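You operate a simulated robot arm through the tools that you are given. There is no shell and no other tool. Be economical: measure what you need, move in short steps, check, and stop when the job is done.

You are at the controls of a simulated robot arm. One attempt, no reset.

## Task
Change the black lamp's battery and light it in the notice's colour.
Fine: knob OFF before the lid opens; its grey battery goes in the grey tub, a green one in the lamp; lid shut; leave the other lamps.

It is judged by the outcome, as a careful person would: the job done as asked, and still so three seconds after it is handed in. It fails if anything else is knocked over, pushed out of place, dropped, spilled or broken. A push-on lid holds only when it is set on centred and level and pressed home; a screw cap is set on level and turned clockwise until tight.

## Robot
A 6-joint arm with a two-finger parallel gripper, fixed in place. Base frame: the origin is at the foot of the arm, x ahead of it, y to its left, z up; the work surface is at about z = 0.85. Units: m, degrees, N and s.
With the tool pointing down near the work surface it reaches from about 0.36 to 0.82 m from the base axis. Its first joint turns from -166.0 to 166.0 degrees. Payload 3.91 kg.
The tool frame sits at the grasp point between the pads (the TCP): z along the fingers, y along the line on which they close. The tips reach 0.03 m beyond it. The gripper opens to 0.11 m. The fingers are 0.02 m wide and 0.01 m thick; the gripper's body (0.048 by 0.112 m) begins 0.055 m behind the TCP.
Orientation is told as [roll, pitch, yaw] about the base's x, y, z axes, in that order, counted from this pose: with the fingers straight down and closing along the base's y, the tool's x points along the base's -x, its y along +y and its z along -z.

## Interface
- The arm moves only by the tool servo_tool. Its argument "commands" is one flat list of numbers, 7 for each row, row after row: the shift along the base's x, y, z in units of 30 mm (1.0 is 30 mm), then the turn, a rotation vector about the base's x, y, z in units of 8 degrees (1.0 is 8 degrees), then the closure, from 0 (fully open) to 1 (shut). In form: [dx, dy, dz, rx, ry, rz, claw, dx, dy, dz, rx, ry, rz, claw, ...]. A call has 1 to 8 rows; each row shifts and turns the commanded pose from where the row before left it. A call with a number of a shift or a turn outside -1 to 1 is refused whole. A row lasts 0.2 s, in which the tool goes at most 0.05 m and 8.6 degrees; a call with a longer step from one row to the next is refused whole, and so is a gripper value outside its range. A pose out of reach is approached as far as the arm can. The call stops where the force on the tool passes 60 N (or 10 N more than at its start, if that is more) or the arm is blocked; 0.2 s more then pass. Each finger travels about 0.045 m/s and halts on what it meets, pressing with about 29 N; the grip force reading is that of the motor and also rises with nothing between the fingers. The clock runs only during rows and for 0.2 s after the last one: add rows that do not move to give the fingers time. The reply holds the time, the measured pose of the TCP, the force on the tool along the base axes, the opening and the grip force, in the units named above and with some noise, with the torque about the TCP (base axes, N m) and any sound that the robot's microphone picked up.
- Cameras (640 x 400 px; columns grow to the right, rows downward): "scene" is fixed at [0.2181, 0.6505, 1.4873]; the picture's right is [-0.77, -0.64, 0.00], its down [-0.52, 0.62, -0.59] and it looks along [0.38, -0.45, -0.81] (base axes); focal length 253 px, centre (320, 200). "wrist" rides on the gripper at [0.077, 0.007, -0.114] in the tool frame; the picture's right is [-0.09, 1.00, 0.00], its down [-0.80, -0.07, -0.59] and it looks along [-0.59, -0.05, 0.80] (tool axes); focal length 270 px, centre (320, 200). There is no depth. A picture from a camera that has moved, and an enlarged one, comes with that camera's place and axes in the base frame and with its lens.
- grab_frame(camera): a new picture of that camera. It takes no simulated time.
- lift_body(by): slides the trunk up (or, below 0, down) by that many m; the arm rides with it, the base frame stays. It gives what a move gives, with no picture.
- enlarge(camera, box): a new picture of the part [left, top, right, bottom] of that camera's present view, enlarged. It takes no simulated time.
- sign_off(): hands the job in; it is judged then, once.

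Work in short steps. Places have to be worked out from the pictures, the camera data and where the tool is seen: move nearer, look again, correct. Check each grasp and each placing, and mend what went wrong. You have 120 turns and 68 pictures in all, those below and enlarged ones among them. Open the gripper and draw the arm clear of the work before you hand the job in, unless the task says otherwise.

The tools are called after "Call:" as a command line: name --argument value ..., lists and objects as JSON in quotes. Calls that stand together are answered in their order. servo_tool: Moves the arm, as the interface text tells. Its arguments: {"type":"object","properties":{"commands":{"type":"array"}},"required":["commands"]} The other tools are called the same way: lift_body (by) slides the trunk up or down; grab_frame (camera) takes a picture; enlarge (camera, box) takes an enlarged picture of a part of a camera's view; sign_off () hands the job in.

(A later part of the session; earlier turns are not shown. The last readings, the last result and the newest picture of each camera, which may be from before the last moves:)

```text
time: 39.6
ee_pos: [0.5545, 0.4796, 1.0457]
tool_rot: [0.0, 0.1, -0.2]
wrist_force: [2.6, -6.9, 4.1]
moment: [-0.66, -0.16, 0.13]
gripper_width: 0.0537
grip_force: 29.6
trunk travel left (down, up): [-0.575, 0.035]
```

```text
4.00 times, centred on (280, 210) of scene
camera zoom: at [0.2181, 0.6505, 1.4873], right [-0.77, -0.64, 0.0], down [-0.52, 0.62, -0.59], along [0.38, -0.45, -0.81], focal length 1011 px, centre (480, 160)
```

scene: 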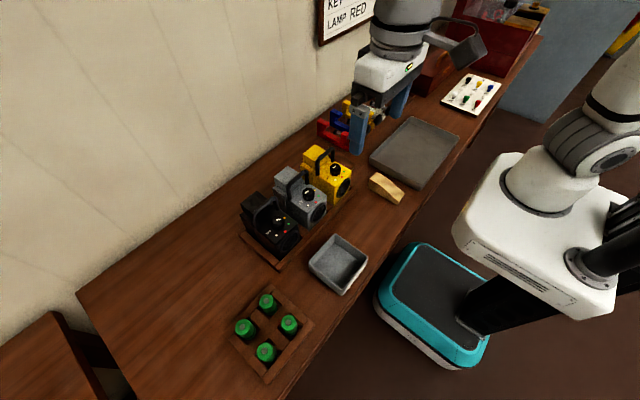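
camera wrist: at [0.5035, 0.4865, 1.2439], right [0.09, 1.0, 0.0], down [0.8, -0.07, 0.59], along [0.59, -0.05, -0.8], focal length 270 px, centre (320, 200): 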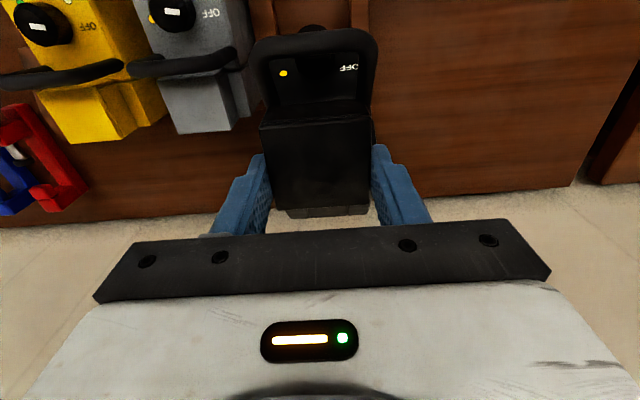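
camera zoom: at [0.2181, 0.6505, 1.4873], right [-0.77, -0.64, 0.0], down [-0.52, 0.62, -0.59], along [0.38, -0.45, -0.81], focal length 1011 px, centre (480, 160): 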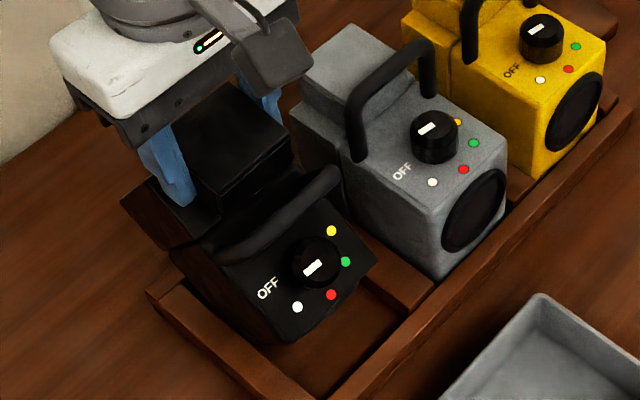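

Tilt is now about 30° and decreasing. I follow the arc: +x and down.

Call:
servo_tool --commands '[0.35, -0.02, -0.2, 0, 0, 0, 0.65, 0.35, -0.02, -0.25, 0, 0, 0, 0.65, 0.35, 0, -0.25, 0, 0, 0, 0.65, 0.3, 0, -0.25, 0, 0, 0, 0.65]'

Call:
enlarge --camera "scene" --box '[230, 160, 330, 260]'

```text
time: 40.6
ee_pos: [0.5953, 0.4789, 1.0191]
tool_rot: [0.3, 0.0, -0.1]
wrist_force: [6.4, -0.6, 22.5]
moment: [-0.66, 0.61, 0.1]
gripper_width: 0.0537
grip_force: 28.8
trunk travel left (down, up): [-0.575, 0.035]
```

```text
4.00 times, centred on (280, 210) of scene
camera zoom: at [0.2181, 0.6505, 1.4873], right [-0.77, -0.64, 0.0], down [-0.52, 0.62, -0.59], along [0.38, -0.45, -0.81], focal length 1011 px, centre (480, 160)
```

zoom: 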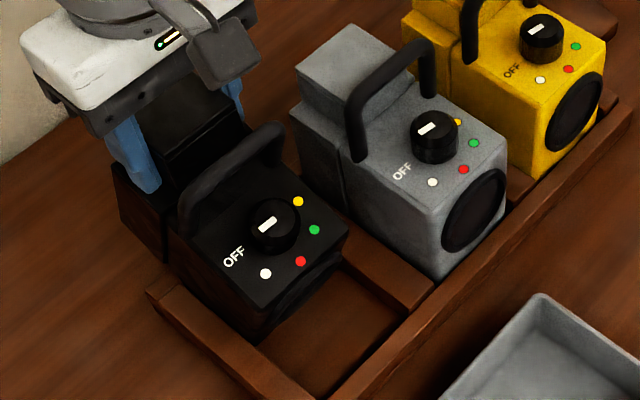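

Nearly level but ~2–3 cm too far back. I ease up slightly and slide it forward (-x).

Call:
servo_tool --commands '[-0.1, 0, 0.06, 0, 0, 0, 0.65, -0.25, 0, -0.06, 0, 0, 0, 0.65, -0.25, 0, -0.06, 0, 0, 0, 0.65, 0, 0, -0.1, 0, 0, 0, 0.65]'

Call:
enlarge --camera "scene" --box '[230, 160, 330, 260]'

Call:
grab_frame --camera "wrist"

```text
time: 41.6
ee_pos: [0.5788, 0.4788, 1.0183]
tool_rot: [0.6, -0.4, -0.1]
wrist_force: [16.9, -0.3, 41.6]
moment: [-1.29, 0.13, 0.44]
gripper_width: 0.0537
grip_force: 28.8
trunk travel left (down, up): [-0.575, 0.035]
```

```text
4.00 times, centred on (280, 210) of scene
camera zoom: at [0.2181, 0.6505, 1.4873], right [-0.77, -0.64, 0.0], down [-0.52, 0.62, -0.59], along [0.38, -0.45, -0.81], focal length 1011 px, centre (480, 160)
```

zoom: 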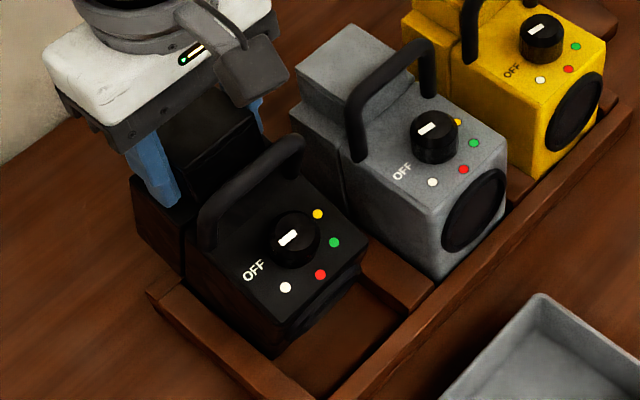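

```text
30 pictures are left
camera wrist: at [0.5032, 0.4846, 1.1331], right [0.09, 1.0, 0.01], down [0.8, -0.08, 0.6], along [0.6, -0.05, -0.8], focal length 270 px, centre (320, 200)
```

wrist: 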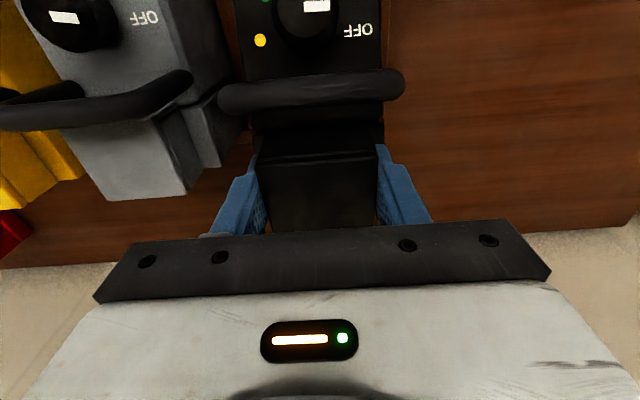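

The lamp seems down and level about 13 mm behind its place, with the lid about 18 mm up and slipped in the fingers. I lift a little to see whether the lid separates now.

Call:
servo_tool --commands '[0, 0, 0.15, 0, 0, 0, 0.65, 0, 0, 0.2, 0, 0, 0, 0.65, 0, 0, 0.2, 0, 0, 0, 0.65, 0, 0, 0, 0, 0, 0, 0.65]'

Call:
enlarge --camera "scene" --box '[235, 170, 305, 240]'

```text
time: 42.6
ee_pos: [0.5779, 0.4805, 1.0275]
tool_rot: [0.1, 0.1, -0.1]
wrist_force: [0.0, -0.6, -3.5]
moment: [-0.06, 0.12, -0.02]
gripper_width: 0.0536
grip_force: 28.8
trunk travel left (down, up): [-0.575, 0.035]
```

```text
5.71 times, centred on (270, 205) of scene
camera zoom: at [0.2181, 0.6505, 1.4873], right [-0.77, -0.64, 0.0], down [-0.52, 0.62, -0.59], along [0.38, -0.45, -0.81], focal length 1444 px, centre (606, 171)
```

zoom: 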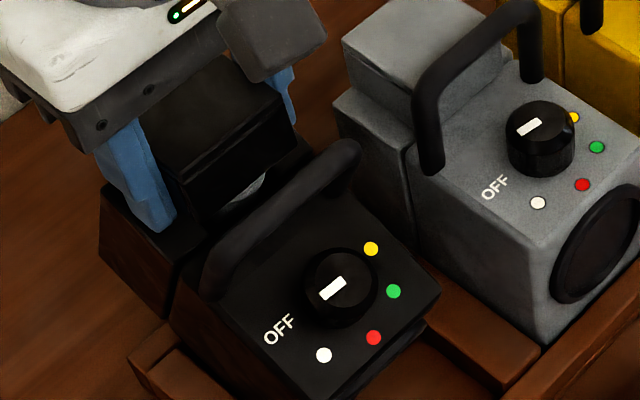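

This explains it: the lid is hinged at the rear and the lamp's rear was resting on the rack's rear rail. With the rear raised, I pull it ~14 mm forward and then lower.

Call:
servo_tool --commands '[-0.16, 0, 0.1, 0, 0, 0, 0.65, -0.16, 0, 0, 0, 0, 0, 0.65, -0.16, 0, 0, 0, 0, 0, 0.65, 0, 0, 0, 0, 0, 0, 0.65]'

Call:
servo_tool --commands '[0, 0, -0.2, 0, 0, 0, 0.65, 0, 0, -0.2, 0, 0, 0, 0.65, 0, 0, -0.2, 0, 0, 0, 0.65, 0, 0, -0.2, 0, 0, 0, 0.65]'

Call:
enlarge --camera "scene" --box '[230, 160, 330, 260]'

```text
time: 43.6
ee_pos: [0.5624, 0.4792, 1.0355]
tool_rot: [0.3, -0.2, 0.0]
wrist_force: [7.8, -3.1, 13.5]
moment: [-0.56, -0.56, 0.15]
gripper_width: 0.0536
grip_force: 29.3
trunk travel left (down, up): [-0.575, 0.035]
```

```text
time: 44.6
ee_pos: [0.5656, 0.4782, 1.0181]
tool_rot: [0.8, -0.8, -0.1]
wrist_force: [22.4, 2.1, 52.9]
moment: [-1.84, -0.18, 0.5]
gripper_width: 0.0539
grip_force: 29.1
trunk travel left (down, up): [-0.575, 0.035]
```

```text
4.00 times, centred on (280, 210) of scene
camera zoom: at [0.2181, 0.6505, 1.4873], right [-0.77, -0.64, 0.0], down [-0.52, 0.62, -0.59], along [0.38, -0.45, -0.81], focal length 1011 px, centre (480, 160)
```

zoom: 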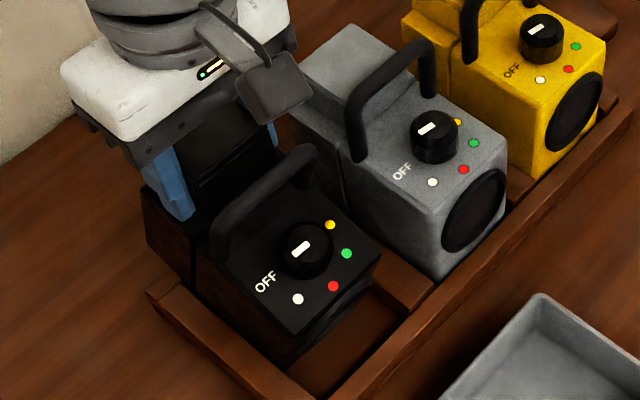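

The front edge stays put and the rear still rides on the rear rail, ~7 mm short. The carry handle is right above the lamp's centre, so I'll release the lid (it falls shut), and lift the lamp by its handle instead.

Call:
servo_tool --commands '[0.05, 0, 0.25, 0, 0, 0, 0.65, 0, 0, 0, 0, 0, 0, 0.65, 0, 0, 0, 0, 0, 0, 0.5, 0, 0, 0, 0, 0, 0, 0.4, 0, 0, 0, 0, 0, 0, 0.35, 0, 0, 0.8, 0, 0, 0, 0.35, 0, 0, 0.8, 0, 0, 0, 0.35, 0, 0, 0.8, 0, 0, 0, 0.35]'

Call:
grab_frame --camera "wrist"

Call:
enlarge --camera "scene" --box '[220, 150, 340, 270]'

```text
time: 46.4
ee_pos: [0.5641, 0.4793, 1.088]
tool_rot: [0.0, 0.0, -0.1]
wrist_force: [1.0, -0.1, -0.9]
moment: [-0.01, -0.04, -0.01]
gripper_width: 0.0717
grip_force: 0.1
trunk travel left (down, up): [-0.575, 0.035]
```

```text
27 pictures are left
camera wrist: at [0.4903, 0.4867, 1.2024], right [0.09, 1.0, 0.0], down [0.8, -0.07, 0.59], along [0.59, -0.05, -0.8], focal length 270 px, centre (320, 200)
```

wrist: 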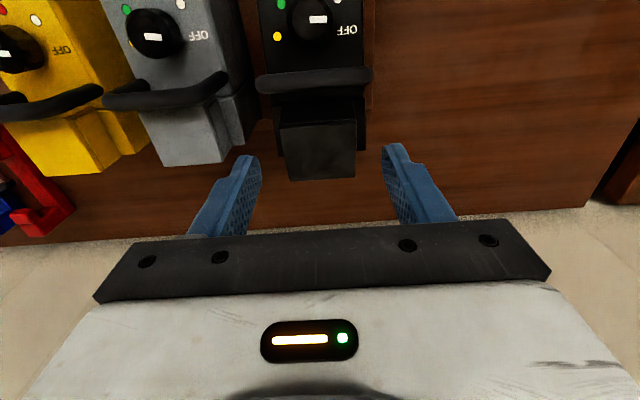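

```text
3.33 times, centred on (280, 210) of scene
camera zoom: at [0.2181, 0.6505, 1.4873], right [-0.77, -0.64, 0.0], down [-0.52, 0.62, -0.59], along [0.38, -0.45, -0.81], focal length 842 px, centre (453, 167)
```

zoom: 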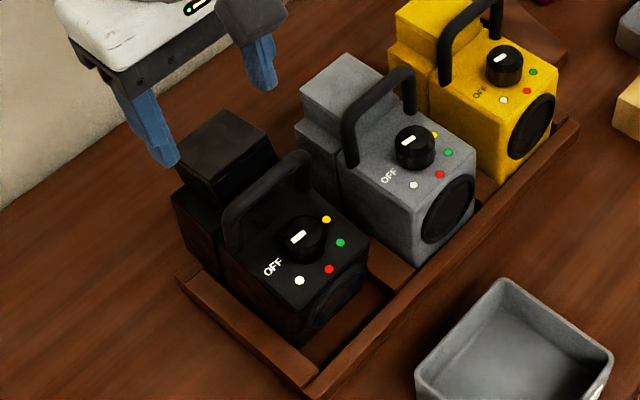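

The lid fell shut. I rotate to yaw -90° above the handle bar (≈(0.534, 0.480, 1.01)) so the fingers close across it.

Call:
servo_tool --commands '[-0.25, 0, 0, 0, 0, -0.94, 0.7, -0.25, 0, 0, 0, 0, -0.94, 0.7, -0.25, 0, 0, 0, 0, -0.94, 0.7, -0.25, 0, 0, 0, 0, -0.94, 0.7, 0, 0, 0, 0, 0, -0.94, 0.7, 0, 0, 0, 0, 0, -0.94, 0.76, 0, 0, 0, 0, 0, -0.94, 0.76, 0, 0, 0, 0, 0, -0.94, 0.76]'

Call:
servo_tool --commands '[0, 0, 0, 0, 0, -0.94, 0.76, 0, 0, 0, 0, 0, -0.94, 0.76, 0, 0, 0, 0, 0, -0.94, 0.76, 0, 0, 0, 0, 0, -0.91, 0.76, 0, 0, 0, 0, 0, 0, 0.76]'

Call:
enlarge --camera "wrist" --box '[220, 60, 420, 240]'

```text
time: 48.2
ee_pos: [0.5337, 0.4792, 1.0878]
tool_rot: [0.1, -0.1, -60.4]
wrist_force: [-0.7, -0.8, 0.0]
moment: [0.02, -0.02, 0.02]
gripper_width: 0.0267
grip_force: 0.1
trunk travel left (down, up): [-0.575, 0.035]
```

```text
time: 49.4
ee_pos: [0.5332, 0.4794, 1.0887]
tool_rot: [0.0, 0.1, -90.3]
wrist_force: [0.5, -0.2, 0.5]
moment: [-0.02, -0.02, -0.02]
gripper_width: 0.0264
grip_force: 0.0
trunk travel left (down, up): [-0.575, 0.035]
```

```text
2.22 times, centred on (320, 150) of wrist
camera zoom: at [0.5428, 0.557, 1.2028], right [1.0, -0.09, 0.0], down [-0.07, -0.8, 0.59], along [-0.05, -0.59, -0.8], focal length 601 px, centre (320, 311)
```

zoom: 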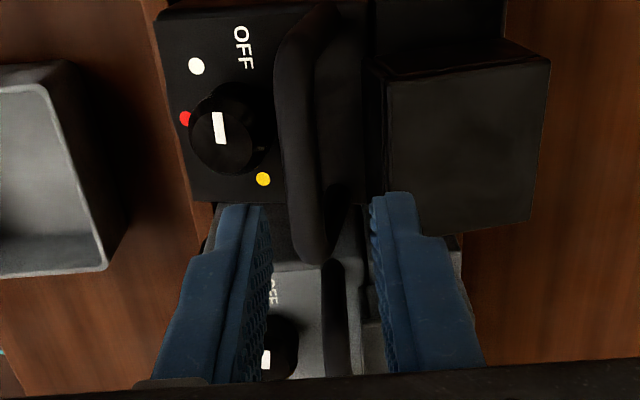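

Bar centre x≈0.531. I descend to tips z≈1.004 and close on the bar.

Call:
servo_tool --commands '[-0.07, 0, -0.5, 0, 0, 0, 0.76, 0, 0, -0.7, 0, 0, 0, 0.76, 0, 0, -0.6, 0, 0, 0, 0.76, 0, 0, 0, 0, 0, 0, 0.76]'

Call:
enlarge --camera "wrist" --box '[220, 60, 420, 240]'

```text
time: 50.4
ee_pos: [0.5313, 0.479, 1.0365]
tool_rot: [0.2, 0.1, -90.2]
wrist_force: [-3.6, 0.5, 6.3]
moment: [0.02, -0.01, 0.01]
gripper_width: 0.0243
grip_force: 0.0
trunk travel left (down, up): [-0.575, 0.035]
```

```text
2.22 times, centred on (320, 150) of wrist
camera zoom: at [0.5393, 0.5566, 1.151], right [1.0, -0.09, 0.0], down [-0.07, -0.8, 0.59], along [-0.05, -0.59, -0.8], focal length 601 px, centre (320, 311)
```

zoom: 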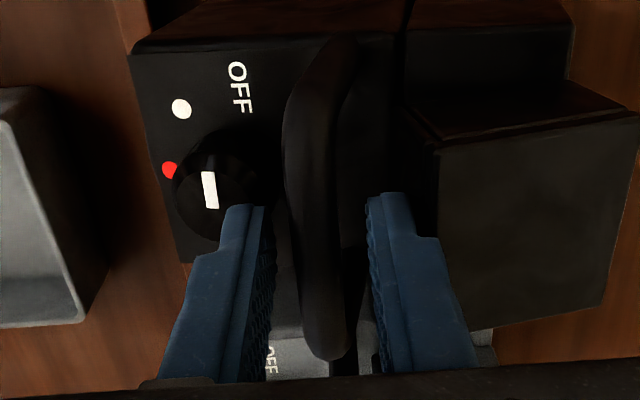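

Call:
servo_tool --commands '[0, 0, 0, 0, 0, 0, 0.85, 0, 0, 0, 0, 0, 0, 0.95, 0, 0, 0, 0, 0, 0, 0.95, 0, 0, 0, 0, 0, 0, 0.95]'

Call:
servo_tool --commands '[0, 0, 0.3, 0, 0, 0, 0.95, 0, 0, 0.35, 0, 0, 0, 0.95, 0, 0, 0.35, 0, 0, 0, 0.95, 0, 0, 0, 0, 0, 0, 0.95]'

Call:
enlarge --camera "scene" --box '[220, 150, 340, 270]'

```text
time: 51.4
ee_pos: [0.5301, 0.4785, 1.0346]
tool_rot: [0.2, 0.1, -90.1]
wrist_force: [-2.0, -1.0, 0.6]
moment: [-0.22, 0.03, -0.09]
gripper_width: 0.0116
grip_force: 29.2
trunk travel left (down, up): [-0.575, 0.035]
```

```text
time: 52.4
ee_pos: [0.5313, 0.4781, 1.0634]
tool_rot: [0.1, 0.1, -90.0]
wrist_force: [-1.1, 0.2, -5.2]
moment: [-0.03, 0.06, -0.01]
gripper_width: 0.0117
grip_force: 28.5
trunk travel left (down, up): [-0.575, 0.035]
```

```text
3.33 times, centred on (280, 210) of scene
camera zoom: at [0.2181, 0.6505, 1.4873], right [-0.77, -0.64, 0.0], down [-0.52, 0.62, -0.59], along [0.38, -0.45, -0.81], focal length 842 px, centre (453, 167)
```

zoom: 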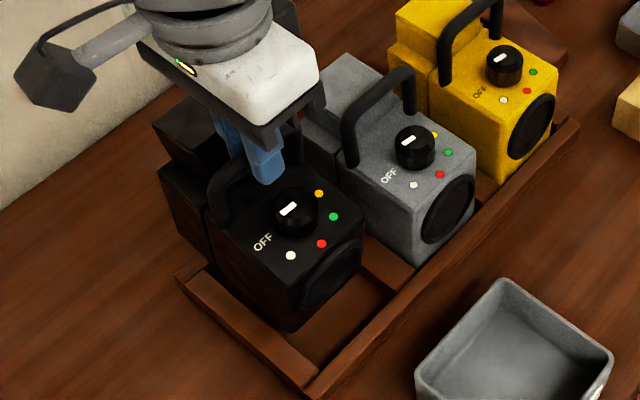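

The lamp hangs level by its handle. Its OFF mark is ~11 mm too far back versus the start, so I move -x 11 mm and lower with force watching.

Call:
servo_tool --commands '[-0.2, 0, 0, 0, 0, 0, 0.95, -0.18, 0, 0, 0, 0, 0, 0.95, 0, 0, -0.25, 0, 0, 0, 0.95, 0, 0, -0.25, 0, 0, 0, 0.95, 0, 0, -0.25, 0, 0, 0, 0.95, 0, 0, 0, 0, 0, 0, 0.95]'

Call:
enlarge --camera "scene" --box '[220, 150, 340, 270]'

```text
time: 53.8
ee_pos: [0.5205, 0.4792, 1.042]
tool_rot: [0.1, 0.0, -90.2]
wrist_force: [0.0, -0.2, -5.4]
moment: [0.0, 0.11, 0.04]
gripper_width: 0.0116
grip_force: 29.3
trunk travel left (down, up): [-0.575, 0.035]
```

```text
3.33 times, centred on (280, 210) of scene
camera zoom: at [0.2181, 0.6505, 1.4873], right [-0.77, -0.64, 0.0], down [-0.52, 0.62, -0.59], along [0.38, -0.45, -0.81], focal length 842 px, centre (453, 167)
```

zoom: 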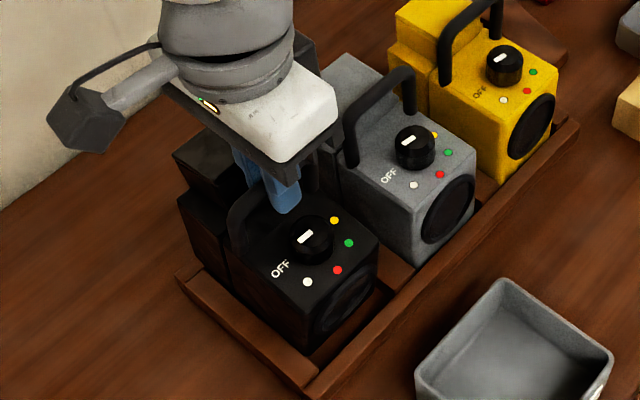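

Dots now match the start within ~1 px (≈5 mm still to lower). I lower to contact.

Call:
servo_tool --commands '[0, 0, -0.12, 0, 0, 0, 0.95, 0, 0, -0.12, 0, 0, 0, 0.95, 0, 0, -0.1, 0, 0, 0, 0.95, 0, 0, 0, 0, 0, 0, 0.95]'

```text
time: 54.8
ee_pos: [0.5188, 0.4793, 1.0328]
tool_rot: [0.2, 0.1, -90.1]
wrist_force: [-8.0, -1.2, 11.6]
moment: [-0.65, 0.07, -0.03]
gripper_width: 0.0115
grip_force: 29.0
trunk travel left (down, up): [-0.575, 0.035]
```

Call:
enlarge --camera "scene" --box '[220, 150, 340, 270]'

Call:
enlarge --camera "wrist" --box '[200, 40, 440, 240]'

```text
3.33 times, centred on (280, 210) of scene
camera zoom: at [0.2181, 0.6505, 1.4873], right [-0.77, -0.64, 0.0], down [-0.52, 0.62, -0.59], along [0.38, -0.45, -0.81], focal length 842 px, centre (453, 167)
```

zoom: 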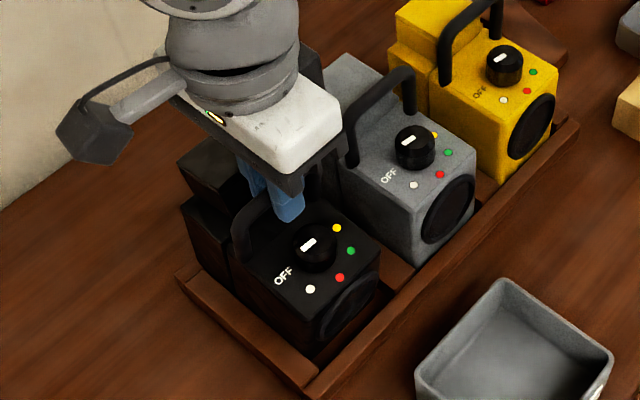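

```text
2.00 times, centred on (320, 140) of wrist
camera zoom: at [0.5272, 0.5565, 1.1481], right [1.0, -0.09, 0.0], down [-0.07, -0.8, 0.59], along [-0.05, -0.59, -0.81], focal length 541 px, centre (320, 320)
```

zoom: 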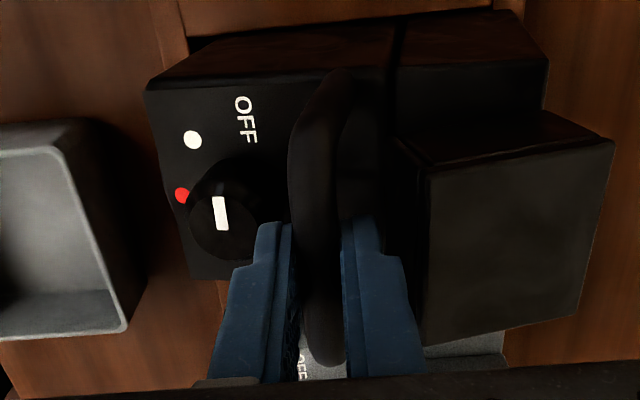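

Dots match the starting picture to ~1 px: the lamp is back in its slot. I release the handle and rise.

Call:
servo_tool --commands '[0, 0, 0.05, 0, 0, 0, 0.85, 0, 0, 0, 0, 0, 0, 0.75, 0, 0, 0, 0, 0, 0, 0.75, 0, 0, 0.6, 0, 0, 0, 0.75, 0, 0, 0.8, 0, 0, 0, 0.75, 0, 0, 0.8, 0, 0, 0.94, 0.6, 0, 0, 0, 0, 0, 0.94, 0.5, 0, 0, 0, 0, 0, 0.94, 0.3]'

Call:
servo_tool --commands '[0, 0, 0.2, 0, 0, 0.94, 0.3, 0, 0, 0.2, 0, 0, 0.94, 0.3, 0, 0, 0, 0, 0, 0.94, 0.3, 0, 0, 0, 0, 0, 0.94, 0.3, 0, 0, 0, 0, 0, 0.94, 0.3, 0, 0, 0, 0, 0, 0.94, 0.3, 0, 0, 0, 0, 0, 0.94, 0.3, 0, 0, 0, 0, 0, 0.94, 0.3]'

Call:
grab_frame --camera "wrist"

Call:
enlarge --camera "scene" --box '[230, 170, 320, 280]'

```text
time: 56.6
ee_pos: [0.5199, 0.4774, 1.0992]
tool_rot: [0.1, 0.0, -67.5]
wrist_force: [0.2, -0.5, -1.0]
moment: [0.0, 0.03, 0.0]
gripper_width: 0.0769
grip_force: 0.1
trunk travel left (down, up): [-0.575, 0.035]
```

```text
time: 58.4
ee_pos: [0.5194, 0.479, 1.1093]
tool_rot: [0.1, -0.1, -7.2]
wrist_force: [-0.1, -1.0, -0.5]
moment: [-0.01, -0.01, -0.01]
gripper_width: 0.077
grip_force: 0.0
trunk travel left (down, up): [-0.575, 0.035]
```

```text
19 pictures are left
camera wrist: at [0.4468, 0.4956, 1.2253], right [0.21, 0.98, 0.0], down [0.79, -0.17, 0.59], along [0.58, -0.12, -0.8], focal length 270 px, centre (320, 200)
```

wrist: 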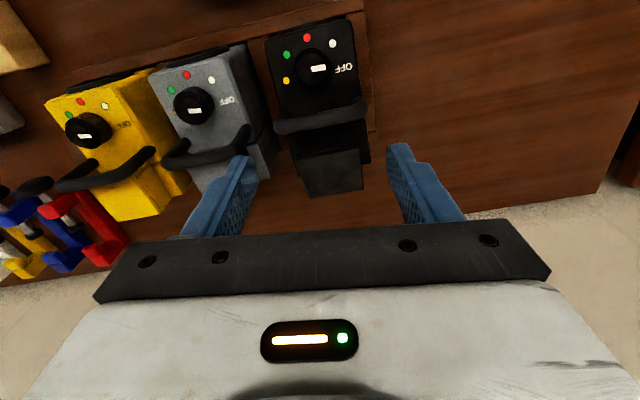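

```text
3.64 times, centred on (275, 225) of scene
camera zoom: at [0.2181, 0.6505, 1.4873], right [-0.77, -0.64, 0.0], down [-0.52, 0.62, -0.59], along [0.38, -0.45, -0.81], focal length 919 px, centre (484, 109)
```

zoom: 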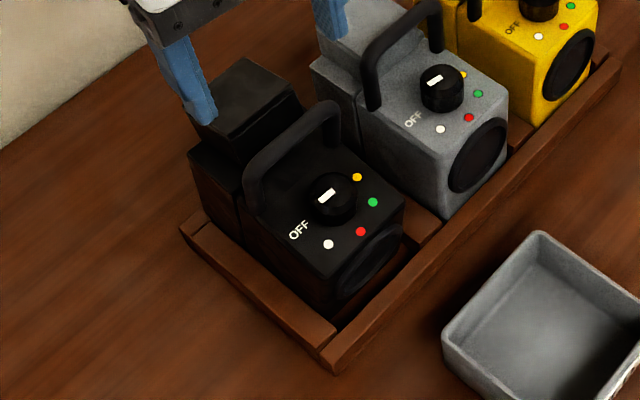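

The rear still sits a few mm on the rear rail (lid top ~15 mm high, nose-down tilt). I'll go behind the lamp with closed fingers and push it forward into the slot.

Call:
servo_tool --commands '[0.85, 0, 0, 0, 0, 0.9, 0.6, 0.85, 0, 0, 0, 0, 0, 0.8, 0.85, 0, 0, 0, 0, 0, 1, 0.85, 0, 0, 0, 0, 0, 1, 0.85, 0, 0, 0, 0, 0, 1, 0, 0, -0.8, 0, 0, 0, 1, 0, 0, -0.8, 0, 0, 0, 1]'

Call:
servo_tool --commands '[0, 0, -0.8, 0, 0, 0, 1, 0, 0, -0.8, 0, 0, 0, 1, 0, 0, -0.8, 0, 0, 0, 1, 0, 0, -0.8, 0, 0, 0, 1]'

Call:
enlarge --camera "scene" --box '[220, 150, 340, 270]'

```text
time: 60.0
ee_pos: [0.644, 0.476, 1.0612]
tool_rot: [0.1, 0.1, -0.2]
wrist_force: [0.2, -0.5, 0.4]
moment: [-0.04, -0.02, 0.04]
gripper_width: 0.0
grip_force: 28.4
out of reach, approached as far as the arm can: row 5
trunk travel left (down, up): [-0.575, 0.035]
```

```text
time: 61.0
ee_pos: [0.6459, 0.4769, 0.9657]
tool_rot: [0.0, 0.0, -0.2]
wrist_force: [0.0, 0.3, -0.2]
moment: [0.02, -0.01, -0.02]
gripper_width: 0.0
grip_force: 28.9
trunk travel left (down, up): [-0.575, 0.035]
```

```text
3.33 times, centred on (280, 210) of scene
camera zoom: at [0.2181, 0.6505, 1.4873], right [-0.77, -0.64, 0.0], down [-0.52, 0.62, -0.59], along [0.38, -0.45, -0.81], focal length 842 px, centre (453, 167)
```

zoom: 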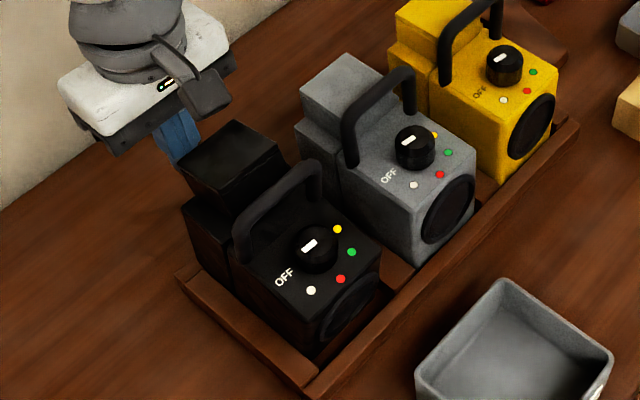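

Now push forward in small steps.

Call:
servo_tool --commands '[-0.4, 0.03, 0, 0, 0, 0, 1, -0.3, 0, 0, 0, 0, 0, 1, -0.15, 0, 0, 0, 0, 0, 1, -0.1, 0, 0, 0, 0, 0, 1]'

```text
time: 62.0
ee_pos: [0.6164, 0.4761, 0.9658]
tool_rot: [0.0, 0.0, -0.3]
wrist_force: [0.8, -0.1, 0.0]
moment: [-0.02, 0.0, 0.02]
gripper_width: 0.0
grip_force: 29.4
trunk travel left (down, up): [-0.575, 0.035]
```

Call:
servo_tool --commands '[-0.12, 0, 0, 0, 0, 0, 1, -0.12, 0, 0, 0, 0, 0, 1, -0.1, 0, 0, 0, 0, 0, 1]'

```text
time: 62.8
ee_pos: [0.6074, 0.4774, 0.9658]
tool_rot: [0.0, 0.0, -0.2]
wrist_force: [0.8, 0.7, 0.4]
moment: [0.03, -0.04, -0.03]
gripper_width: 0.0
grip_force: 29.1
trunk travel left (down, up): [-0.575, 0.035]
```

Call:
servo_tool --commands '[-0.1, 0, 0, 0, 0, 0, 1, -0.1, 0, 0, 0, 0, 0, 1, -0.1, 0, 0, 0, 0, 0, 1]'

Call:
enlarge --camera "scene" --box '[220, 150, 340, 270]'

```text
time: 63.6
ee_pos: [0.5968, 0.4765, 0.9662]
tool_rot: [0.1, 0.1, -0.2]
wrist_force: [1.1, 0.2, -0.7]
moment: [0.02, 0.09, -0.01]
gripper_width: 0.0001
grip_force: 28.6
trunk travel left (down, up): [-0.575, 0.035]
```

```text
3.33 times, centred on (280, 210) of scene
camera zoom: at [0.2181, 0.6505, 1.4873], right [-0.77, -0.64, 0.0], down [-0.52, 0.62, -0.59], along [0.38, -0.45, -0.81], focal length 842 px, centre (453, 167)
```

zoom: 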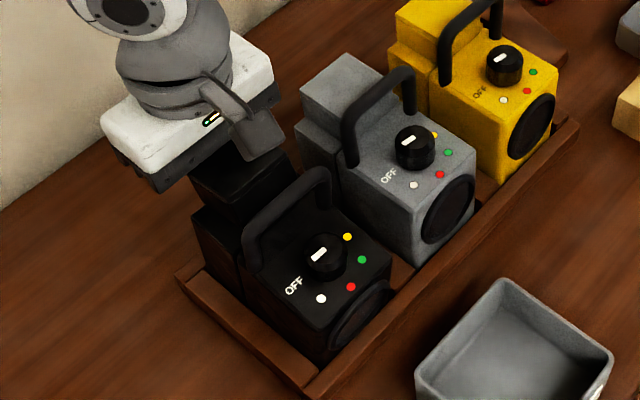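

It slid with little force and has moved ~10 mm forward. I back off and look.

Call:
servo_tool --commands '[0.5, 0, 0, 0, 0, 0, 1, 0.6, 0, 0, 0, 0, 0, 1, 0.4, 0, 0.5, 0, 0, 0, 0.9, 0, 0, 1, 0, 0, 0, 0.7, 0, 0, 1, 0, 0, 0, 0.5, -0.6, 0, 0.6, 0, 0, 0, 0.3, -0.9, 0, 0.5, 0, 0, 0, 0.3, -0.9, 0, 0, 0, 0, 0, 0.3]'

Call:
enlarge --camera "scene" --box '[230, 170, 320, 280]'

Call:
enlarge --camera "wrist" --box '[230, 40, 430, 240]'

```text
time: 65.4
ee_pos: [0.5695, 0.4767, 1.0738]
tool_rot: [0.1, 0.0, -0.3]
wrist_force: [0.1, 0.1, 0.0]
moment: [-0.02, 0.0, 0.01]
gripper_width: 0.0768
grip_force: 0.0
trunk travel left (down, up): [-0.575, 0.035]
```

```text
3.64 times, centred on (275, 225) of scene
camera zoom: at [0.2181, 0.6505, 1.4873], right [-0.77, -0.64, 0.0], down [-0.52, 0.62, -0.59], along [0.38, -0.45, -0.81], focal length 919 px, centre (484, 109)
```

zoom: 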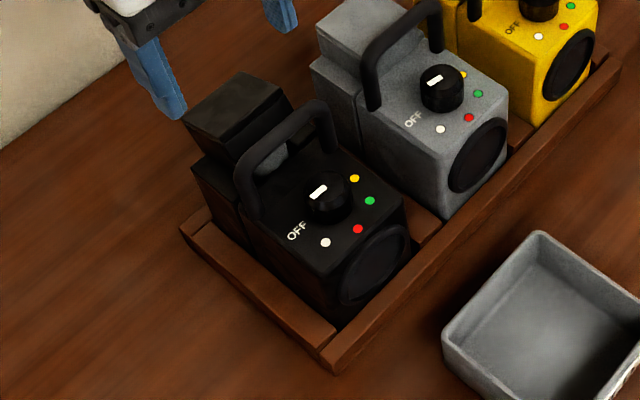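

```text
2.00 times, centred on (330, 140) of wrist
camera zoom: at [0.4949, 0.4836, 1.1883], right [0.09, 1.0, 0.0], down [0.8, -0.07, 0.59], along [0.59, -0.05, -0.8], focal length 541 px, centre (300, 320)
```

zoom: 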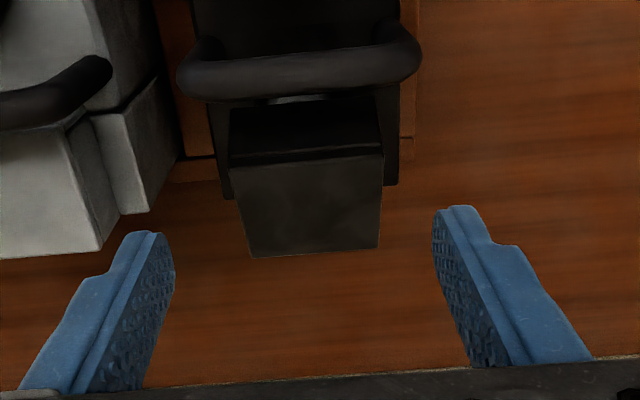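

The lamp is back in position (dots within ~1 px of the start). The lid is a rear-hinged flip lid now standing ~12° ajar, so I'll swing it open by pushing its front face +x with one finger (yaw -90°, front finger in the gap behind the handle).

Call:
servo_tool --commands '[0.12, 0.01, 0.3, 0, 0, -0.94, 0.227, 0.12, 0.01, 0.3, 0, 0, -0.94, 0.227, 0.12, 0.01, 0.2, 0, 0, -0.94, 0.227, 0.12, 0.01, 0, 0, 0, -0.94, 0.227, 0.12, 0.01, 0, 0, 0, -0.94, 0.227, 0.12, 0.01, 0, 0, 0, -0.94, 0.227, 0.12, 0, 0, 0, 0, -0.94, 0.227, 0.1, 0, 0, 0, 0, -0.94, 0.227]'

Call:
servo_tool --commands '[0, 0, 0, 0, 0, -0.94, 0.227, 0, 0, 0, 0, 0, -0.94, 0.227, 0, 0, 0, 0, 0, -0.94, 0.227, 0, 0, 0, 0, 0, -0.91, 0.227, 0, 0, -0.5, 0, 0, 0, 0.227, 0, 0, -0.3, 0, 0, 0, 0.227]'

Call:
enlarge --camera "wrist" --box '[200, 40, 440, 240]'

```text
time: 67.2
ee_pos: [0.5989, 0.4787, 1.0978]
tool_rot: [0.0, 0.0, -60.5]
wrist_force: [-0.9, 1.1, 0.0]
moment: [-0.01, 0.02, -0.02]
gripper_width: 0.0852
grip_force: 0.1
trunk travel left (down, up): [-0.575, 0.035]
```

```text
time: 68.6
ee_pos: [0.5983, 0.4782, 1.0729]
tool_rot: [0.2, 0.0, -90.2]
wrist_force: [-1.1, -0.7, -0.4]
moment: [-0.02, -0.04, -0.01]
gripper_width: 0.0851
grip_force: 0.0
trunk travel left (down, up): [-0.575, 0.035]
```

```text
2.00 times, centred on (320, 140) of wrist
camera zoom: at [0.6074, 0.5564, 1.1887], right [1.0, -0.09, 0.0], down [-0.07, -0.8, 0.59], along [-0.05, -0.59, -0.8], focal length 541 px, centre (320, 320)
```

zoom: 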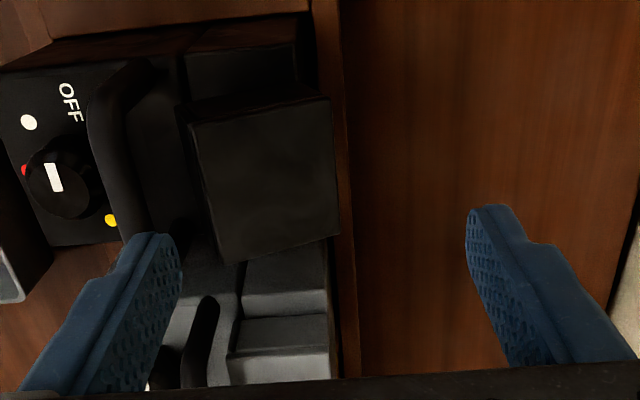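

Gap between handle (0.539) and lid front (0.557) is ~18 mm, enough for the 10 mm finger. I lower it to tips z≈0.985.

Call:
servo_tool --commands '[-0.07, 0.02, -0.5, 0, 0, 0, 0.227, 0, 0, -0.5, 0, 0, 0, 0.227, 0, 0, -0.5, 0, 0, 0, 0.227, 0, 0, -0.4, 0, 0, 0, 0.227]'

```text
time: 69.6
ee_pos: [0.5954, 0.4801, 1.0186]
tool_rot: [0.2, 0.1, -90.2]
wrist_force: [-2.1, 1.5, 1.4]
moment: [-0.02, -0.13, 0.0]
gripper_width: 0.0876
grip_force: 2.0
trunk travel left (down, up): [-0.575, 0.035]
```

Finger inserted with light contact. Now push +x in steps.

Call:
servo_tool --commands '[0.2, 0, 0, 0, 0, 0, 0.227, 0.2, 0, 0, 0, 0, 0, 0.227, 0.25, 0, 0, 0, 0, 0, 0.227, 0.25, 0, 0, 0, 0, 0, 0.227]'

Call:
enlarge --camera "wrist" --box '[200, 40, 440, 240]'

```text
time: 70.6
ee_pos: [0.62, 0.4788, 1.0239]
tool_rot: [0.5, 0.3, -90.1]
wrist_force: [-17.1, 3.4, 40.5]
moment: [-0.17, 2.91, 0.06]
gripper_width: 0.0932
grip_force: 7.8
trunk travel left (down, up): [-0.575, 0.035]
```

```text
2.00 times, centred on (320, 140) of wrist
camera zoom: at [0.6272, 0.5564, 1.1398], right [1.0, -0.09, 0.01], down [-0.08, -0.8, 0.59], along [-0.05, -0.59, -0.81], focal length 541 px, centre (320, 320)
```

zoom: 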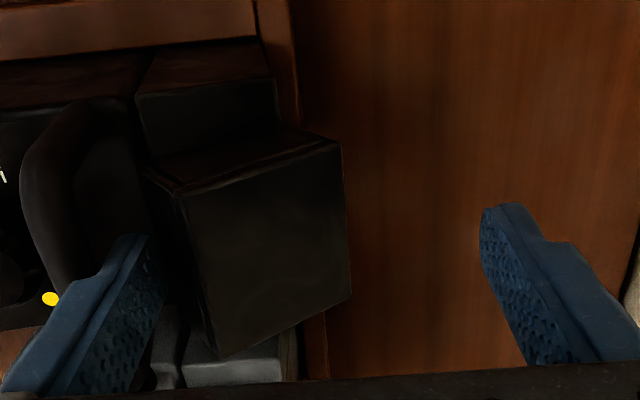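

Unexpected 40 N up. I back off slightly and check from the scene camera.

Call:
servo_tool --commands '[-0.1, 0, 0.15, 0, 0, 0, 0.227, 0, 0, 0, 0, 0, 0, 0.227]'

Call:
enlarge --camera "scene" --box '[230, 165, 310, 245]'

```text
time: 71.2
ee_pos: [0.6164, 0.4794, 1.0242]
tool_rot: [0.3, 0.1, -90.2]
wrist_force: [-10.1, 7.7, 30.0]
moment: [0.36, 2.04, -0.5]
gripper_width: 0.0901
grip_force: 6.0
trunk travel left (down, up): [-0.575, 0.035]
```

```text
5.00 times, centred on (270, 205) of scene
camera zoom: at [0.2181, 0.6505, 1.4873], right [-0.77, -0.64, 0.0], down [-0.52, 0.62, -0.59], along [0.38, -0.45, -0.81], focal length 1264 px, centre (570, 175)
```

zoom: 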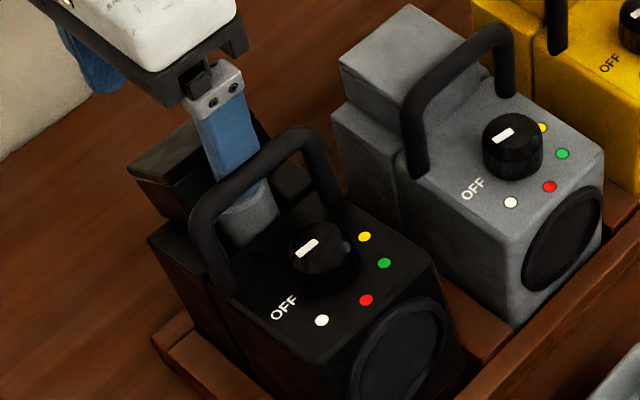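

The battery (grey cylinder) stands up out of the box and my fingertip sits on it; the lid has moved back off it. I lift straight up and look.

Call:
servo_tool --commands '[0, 0, 0.5, 0, 0, 0, 0.227, 0, 0, 0.8, 0, 0, 0, 0.227, 0, 0, 0.8, 0, 0, 0, 0.227]'

Call:
enlarge --camera "scene" --box '[230, 165, 310, 245]'

Call:
enlarge --camera "wrist" --box '[200, 40, 440, 240]'

```text
time: 72.0
ee_pos: [0.6196, 0.4793, 1.0852]
tool_rot: [0.1, 0.0, -90.2]
wrist_force: [0.2, -0.5, -0.1]
moment: [0.0, -0.03, -0.01]
gripper_width: 0.0849
grip_force: 0.1
trunk travel left (down, up): [-0.575, 0.035]
```

```text
5.00 times, centred on (270, 205) of scene
camera zoom: at [0.2181, 0.6505, 1.4873], right [-0.77, -0.64, 0.0], down [-0.52, 0.62, -0.59], along [0.38, -0.45, -0.81], focal length 1264 px, centre (570, 175)
```

zoom: 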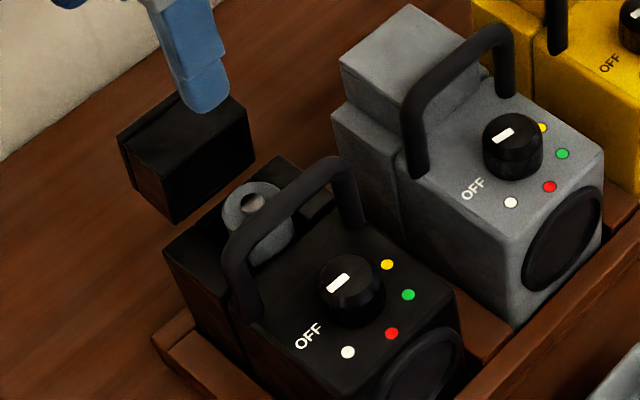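

```text
2.00 times, centred on (320, 140) of wrist
camera zoom: at [0.6287, 0.5561, 1.2002], right [1.0, -0.09, 0.0], down [-0.07, -0.8, 0.59], along [-0.05, -0.59, -0.8], focal length 541 px, centre (320, 320)
```

zoom: 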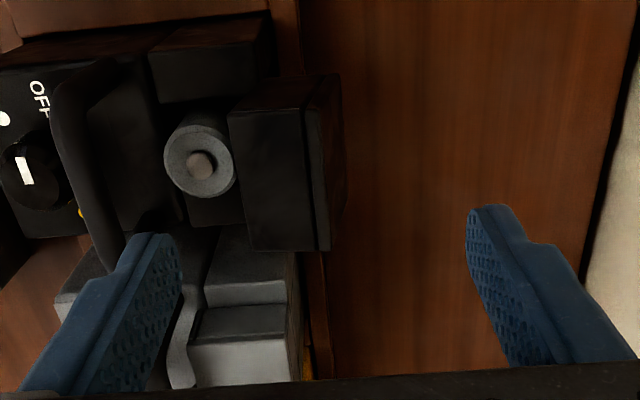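

The lid now stands open at 90° behind the battery — it is hinged. Battery top is at (0.570, 0.478, 0.973), Ø≈32 mm. I rotate to yaw 0 above it.

Call:
servo_tool --commands '[-0.2, 0, 0.2, 0, 0, 0.94, 0.4, -0.2, 0, 0, 0, 0, 0.94, 0.4, -0.2, 0, 0, 0, 0, 0.94, 0.4, -0.2, 0, 0, 0, 0, 0.94, 0.4, -0.2, 0, 0, 0, 0, 0.94, 0.4, -0.2, 0, 0, 0, 0, 0.94, 0.4, -0.2, 0, 0, 0, 0, 0.94, 0.4, -0.2, 0, 0, 0, 0, 0.94, 0.4]'

Call:
servo_tool --commands '[0, 0, 0, 0, 0, 0.94, 0.45, 0, 0, 0, 0, 0, 0.94, 0.45, 0, 0, 0, 0, 0, 0.94, 0.45, 0, 0, 0, 0, 0, 0.93, 0.45, 0, 0, -0.2, 0, 0, 0, 0.45, 0, 0, 0, 0, 0, 0, 0.45]'

Call:
enlarge --camera "wrist" --box '[200, 60, 440, 240]'

```text
time: 73.8
ee_pos: [0.572, 0.4784, 1.09]
tool_rot: [0.1, 0.1, -29.9]
wrist_force: [-0.7, -0.1, -0.7]
moment: [0.0, -0.02, -0.01]
gripper_width: 0.066
grip_force: 0.1
trunk travel left (down, up): [-0.575, 0.035]
```

```text
time: 75.2
ee_pos: [0.5718, 0.4799, 1.0844]
tool_rot: [0.1, 0.0, 0.1]
wrist_force: [0.3, -0.8, 0.2]
moment: [0.0, -0.01, 0.02]
gripper_width: 0.0606
grip_force: 0.1
trunk travel left (down, up): [-0.575, 0.035]
```

```text
2.22 times, centred on (320, 150) of wrist
camera zoom: at [0.4974, 0.4868, 1.1993], right [0.09, 1.0, 0.0], down [0.8, -0.07, 0.59], along [0.59, -0.05, -0.8], focal length 601 px, centre (320, 311)
```

zoom: 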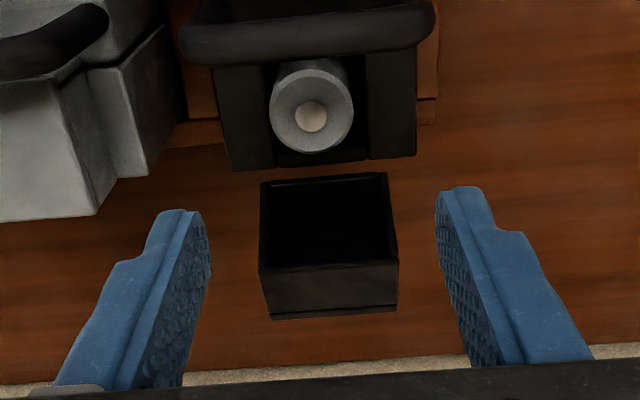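

Battery at (0.569, 0.478); the open lid stands behind. I descend to tips z≈0.957 and grip it.

Call:
servo_tool --commands '[-0.07, -0.06, -0.8, 0, 0, 0, 0.45, 0, 0, -0.9, 0, 0, 0, 0.45, 0, 0, -0.9, 0, 0, 0, 0.45, 0, 0, -0.6, 0, 0, 0, 0.45, 0, 0, 0, 0, 0, 0, 0.6, 0, 0, 0, 0, 0, 0, 0.85, 0, 0, 0, 0, 0, 0, 0.85, 0, 0, 0, 0, 0, 0, 0.85]'

```text
time: 77.0
ee_pos: [0.5693, 0.4766, 0.9873]
tool_rot: [0.3, 0.1, 0.0]
wrist_force: [0.9, -4.7, 6.1]
moment: [-0.26, -0.02, 0.0]
gripper_width: 0.0304
grip_force: 28.5
trunk travel left (down, up): [-0.575, 0.035]
```

Gripped at 30 mm. Lift slowly and watch the load.

Call:
servo_tool --commands '[0, 0, 0.15, 0, 0, 0, 0.85, 0, 0, 0.25, 0, 0, 0, 0.85, 0, 0, 0.3, 0, 0, 0, 0.85]'

Call:
servo_tool --commands '[0, 0, 0.4, 0, 0, 0, 0.85, 0, 0, 0.5, 0, 0, 0, 0.85, 0, 0, 0.6, 0, 0, 0, 0.85, 0, 0, 0.6, 0, 0, 0, 0.85]'

Call:
enlarge --camera "scene" --box '[220, 130, 380, 290]'

```text
time: 77.8
ee_pos: [0.5702, 0.4766, 1.0086]
tool_rot: [0.1, 0.0, 0.0]
wrist_force: [-0.1, 0.0, -0.6]
moment: [0.01, 0.01, 0.02]
gripper_width: 0.0307
grip_force: 29.8
trunk travel left (down, up): [-0.575, 0.035]
```

```text
time: 78.8
ee_pos: [0.5702, 0.4792, 1.0736]
tool_rot: [0.1, 0.1, 0.0]
wrist_force: [0.3, -0.4, -0.1]
moment: [0.02, -0.01, 0.0]
gripper_width: 0.0307
grip_force: 28.7
trunk travel left (down, up): [-0.575, 0.035]
```

```text
2.50 times, centred on (300, 210) of scene
camera zoom: at [0.2181, 0.6505, 1.4873], right [-0.77, -0.64, 0.0], down [-0.52, 0.62, -0.59], along [0.38, -0.45, -0.81], focal length 632 px, centre (370, 175)
```

zoom: 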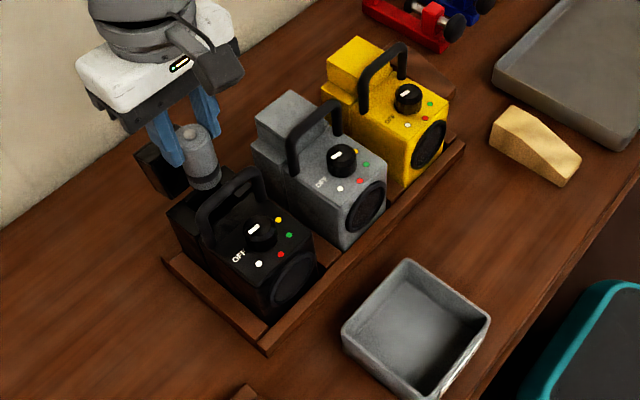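

Battery is out, and the lamp stayed put. I carry it over the grey tub, centred at ≈(0.341, 0.430).

Call:
servo_tool --commands '[0, 0, 0.9, 0, 0, 0, 0.85, 0, 0, 0.5, 0, 0, 0, 0.85, -0.9, -0.25, 0, 0, 0, 0, 0.85, -1, -0.25, 0, 0, 0, 0, 0.85, -1, -0.25, 0, 0, 0, 0, 0.85, -1, -0.25, 0, 0, 0, 0, 0.85, -1, -0.25, 0, 0, 0, 0, 0.85, -1, -0.25, 0, 0, 0, 0, 0.85]'

Call:
servo_tool --commands '[-1, -0.13, 0, 0, 0, 0, 0.85, -0.73, 0, 0, 0, 0, 0, 0.85, 0, 0, -0.9, 0, 0, 0, 0.85, 0, 0, -0.9, 0, 0, 0, 0.85, 0, 0, -0.9, 0, 0, 0, 0.85, 0, 0, -0.6, 0, 0, 0, 0.85, 0, 0, 0, 0, 0, 0, 0.85]'

Call:
enlarge --camera "scene" --box '[220, 190, 420, 390]'

```text
time: 80.6
ee_pos: [0.3925, 0.4335, 1.1158]
tool_rot: [0.1, 0.0, 0.0]
wrist_force: [0.7, 0.1, -1.7]
moment: [0.02, -0.01, -0.04]
gripper_width: 0.0307
grip_force: 29.3
trunk travel left (down, up): [-0.575, 0.035]
```

```text
time: 82.2
ee_pos: [0.3422, 0.4303, 1.0147]
tool_rot: [0.1, -0.1, 0.0]
wrist_force: [0.0, -0.1, -1.7]
moment: [0.0, 0.04, -0.01]
gripper_width: 0.0307
grip_force: 28.8
trunk travel left (down, up): [-0.575, 0.035]
```

```text
2.00 times, centred on (320, 290) of scene
camera zoom: at [0.2181, 0.6505, 1.4873], right [-0.77, -0.64, 0.0], down [-0.52, 0.62, -0.59], along [0.38, -0.45, -0.81], focal length 506 px, centre (320, 20)
```

zoom: 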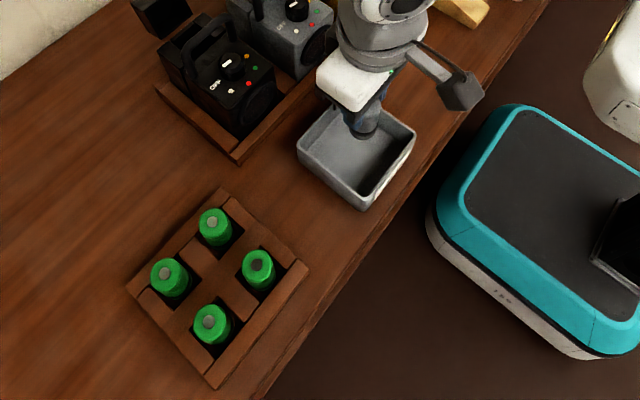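

Battery is over the tub's middle. Lower to just above the tub floor.

Call:
servo_tool --commands '[0, 0, -0.8, 0, 0, 0, 0.85, 0, 0, -0.8, 0, 0, 0, 0.85, 0, 0, -0.8, 0, 0, 0, 0.85, 0, 0, -0.15, 0, 0, 0, 0.85, 0, 0, -0.12, 0, 0, 0, 0.85, 0, 0, -0.1, 0, 0, 0, 0.85]'

```text
time: 83.6
ee_pos: [0.3409, 0.4301, 0.9319]
tool_rot: [0.0, 0.1, 0.0]
wrist_force: [0.8, 0.0, -1.6]
moment: [-0.02, 0.01, 0.01]
gripper_width: 0.0305
grip_force: 29.0
trunk travel left (down, up): [-0.575, 0.035]
```

Call:
servo_tool --commands '[0, 0, -0.12, 0, 0, 0, 0.85, 0, 0, -0.12, 0, 0, 0, 0.85, 0, 0, 0, 0, 0, 0, 0.85]'

```text
time: 84.4
ee_pos: [0.3412, 0.4293, 0.9274]
tool_rot: [0.4, 0.0, 0.0]
wrist_force: [4.0, -2.1, 24.2]
moment: [-0.33, -0.19, 0.02]
gripper_width: 0.0307
grip_force: 28.7
trunk travel left (down, up): [-0.575, 0.035]
```

It stands on the tub floor. Ease up, release, rise, and go over green cell A (0.403, 0.613).

Call:
servo_tool --commands '[0, 0, 0.12, 0, 0, 0, 0.85, 0, 0, 0, 0, 0, 0, 0.7, 0, 0, 0, 0, 0, 0, 0.6, 0, 0, 0.5, 0, 0, 0, 0.6, 0, 0, 1, 0, 0, 0, 0.5, 0, 0, 1, 0, 0, 0, 0.5, 0.3, 0.9, 0.5, 0, 0, 0, 0.45, 0.3, 0.9, 0, 0, 0, 0, 0.45]'

Call:
servo_tool --commands '[0.3, 0.9, 0, 0, 0, 0, 0.45, 0.3, 0.9, 0, 0, 0, 0, 0.45, 0.3, 0.9, 0, 0, 0, 0, 0.45, 0.3, 0.9, 0, 0, 0, 0, 0.45, 0.25, 0.7, -0.3, 0, 0, 0, 0.45, 0, 0, 0, 0, 0, 0, 0.45]'

Call:
grab_frame --camera "wrist"

```text
time: 86.2
ee_pos: [0.3558, 0.4822, 1.0173]
tool_rot: [0.1, -0.1, 0.0]
wrist_force: [0.3, 0.2, 0.3]
moment: [0.02, 0.02, -0.01]
gripper_width: 0.0604
grip_force: 0.1
trunk travel left (down, up): [-0.575, 0.035]
```

```text
time: 87.6
ee_pos: [0.4034, 0.6124, 1.0104]
tool_rot: [0.1, 0.0, 0.0]
wrist_force: [0.1, -0.1, 0.5]
moment: [-0.03, 0.04, -0.04]
gripper_width: 0.0607
grip_force: 0.1
trunk travel left (down, up): [-0.575, 0.035]
```

```text
5 pictures are left
camera wrist: at [0.3273, 0.62, 1.1249], right [0.09, 1.0, 0.0], down [0.8, -0.07, 0.59], along [0.59, -0.05, -0.8], focal length 270 px, centre (320, 200)
```

wrist: 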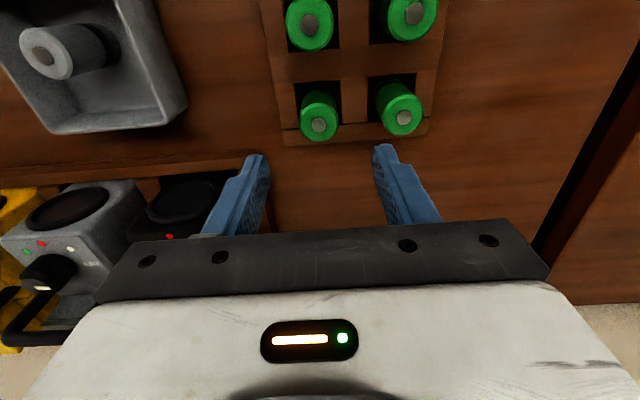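

The old battery stands in the tub. Green cell A is at (0.406, 0.6125); I descend to grip its top.

Call:
servo_tool --commands '[0.09, 0, -0.5, 0, 0, 0, 0.54, 0, 0, -0.8, 0, 0, 0, 0.54, 0, 0, -0.8, 0, 0, 0, 0.54, 0, 0, -0.7, 0, 0, 0, 0.54, 0, 0, 0, 0, 0, 0, 0.7, 0, 0, 0, 0, 0, 0, 0.85, 0, 0, 0, 0, 0, 0, 0.85, 0, 0, 0, 0, 0, 0, 0.85]'

```text
time: 89.4
ee_pos: [0.4059, 0.6125, 0.9243]
tool_rot: [0.2, -0.1, -0.1]
wrist_force: [-0.1, 1.6, 1.0]
moment: [0.01, -0.02, -0.03]
gripper_width: 0.0307
grip_force: 29.4
trunk travel left (down, up): [-0.575, 0.035]
```

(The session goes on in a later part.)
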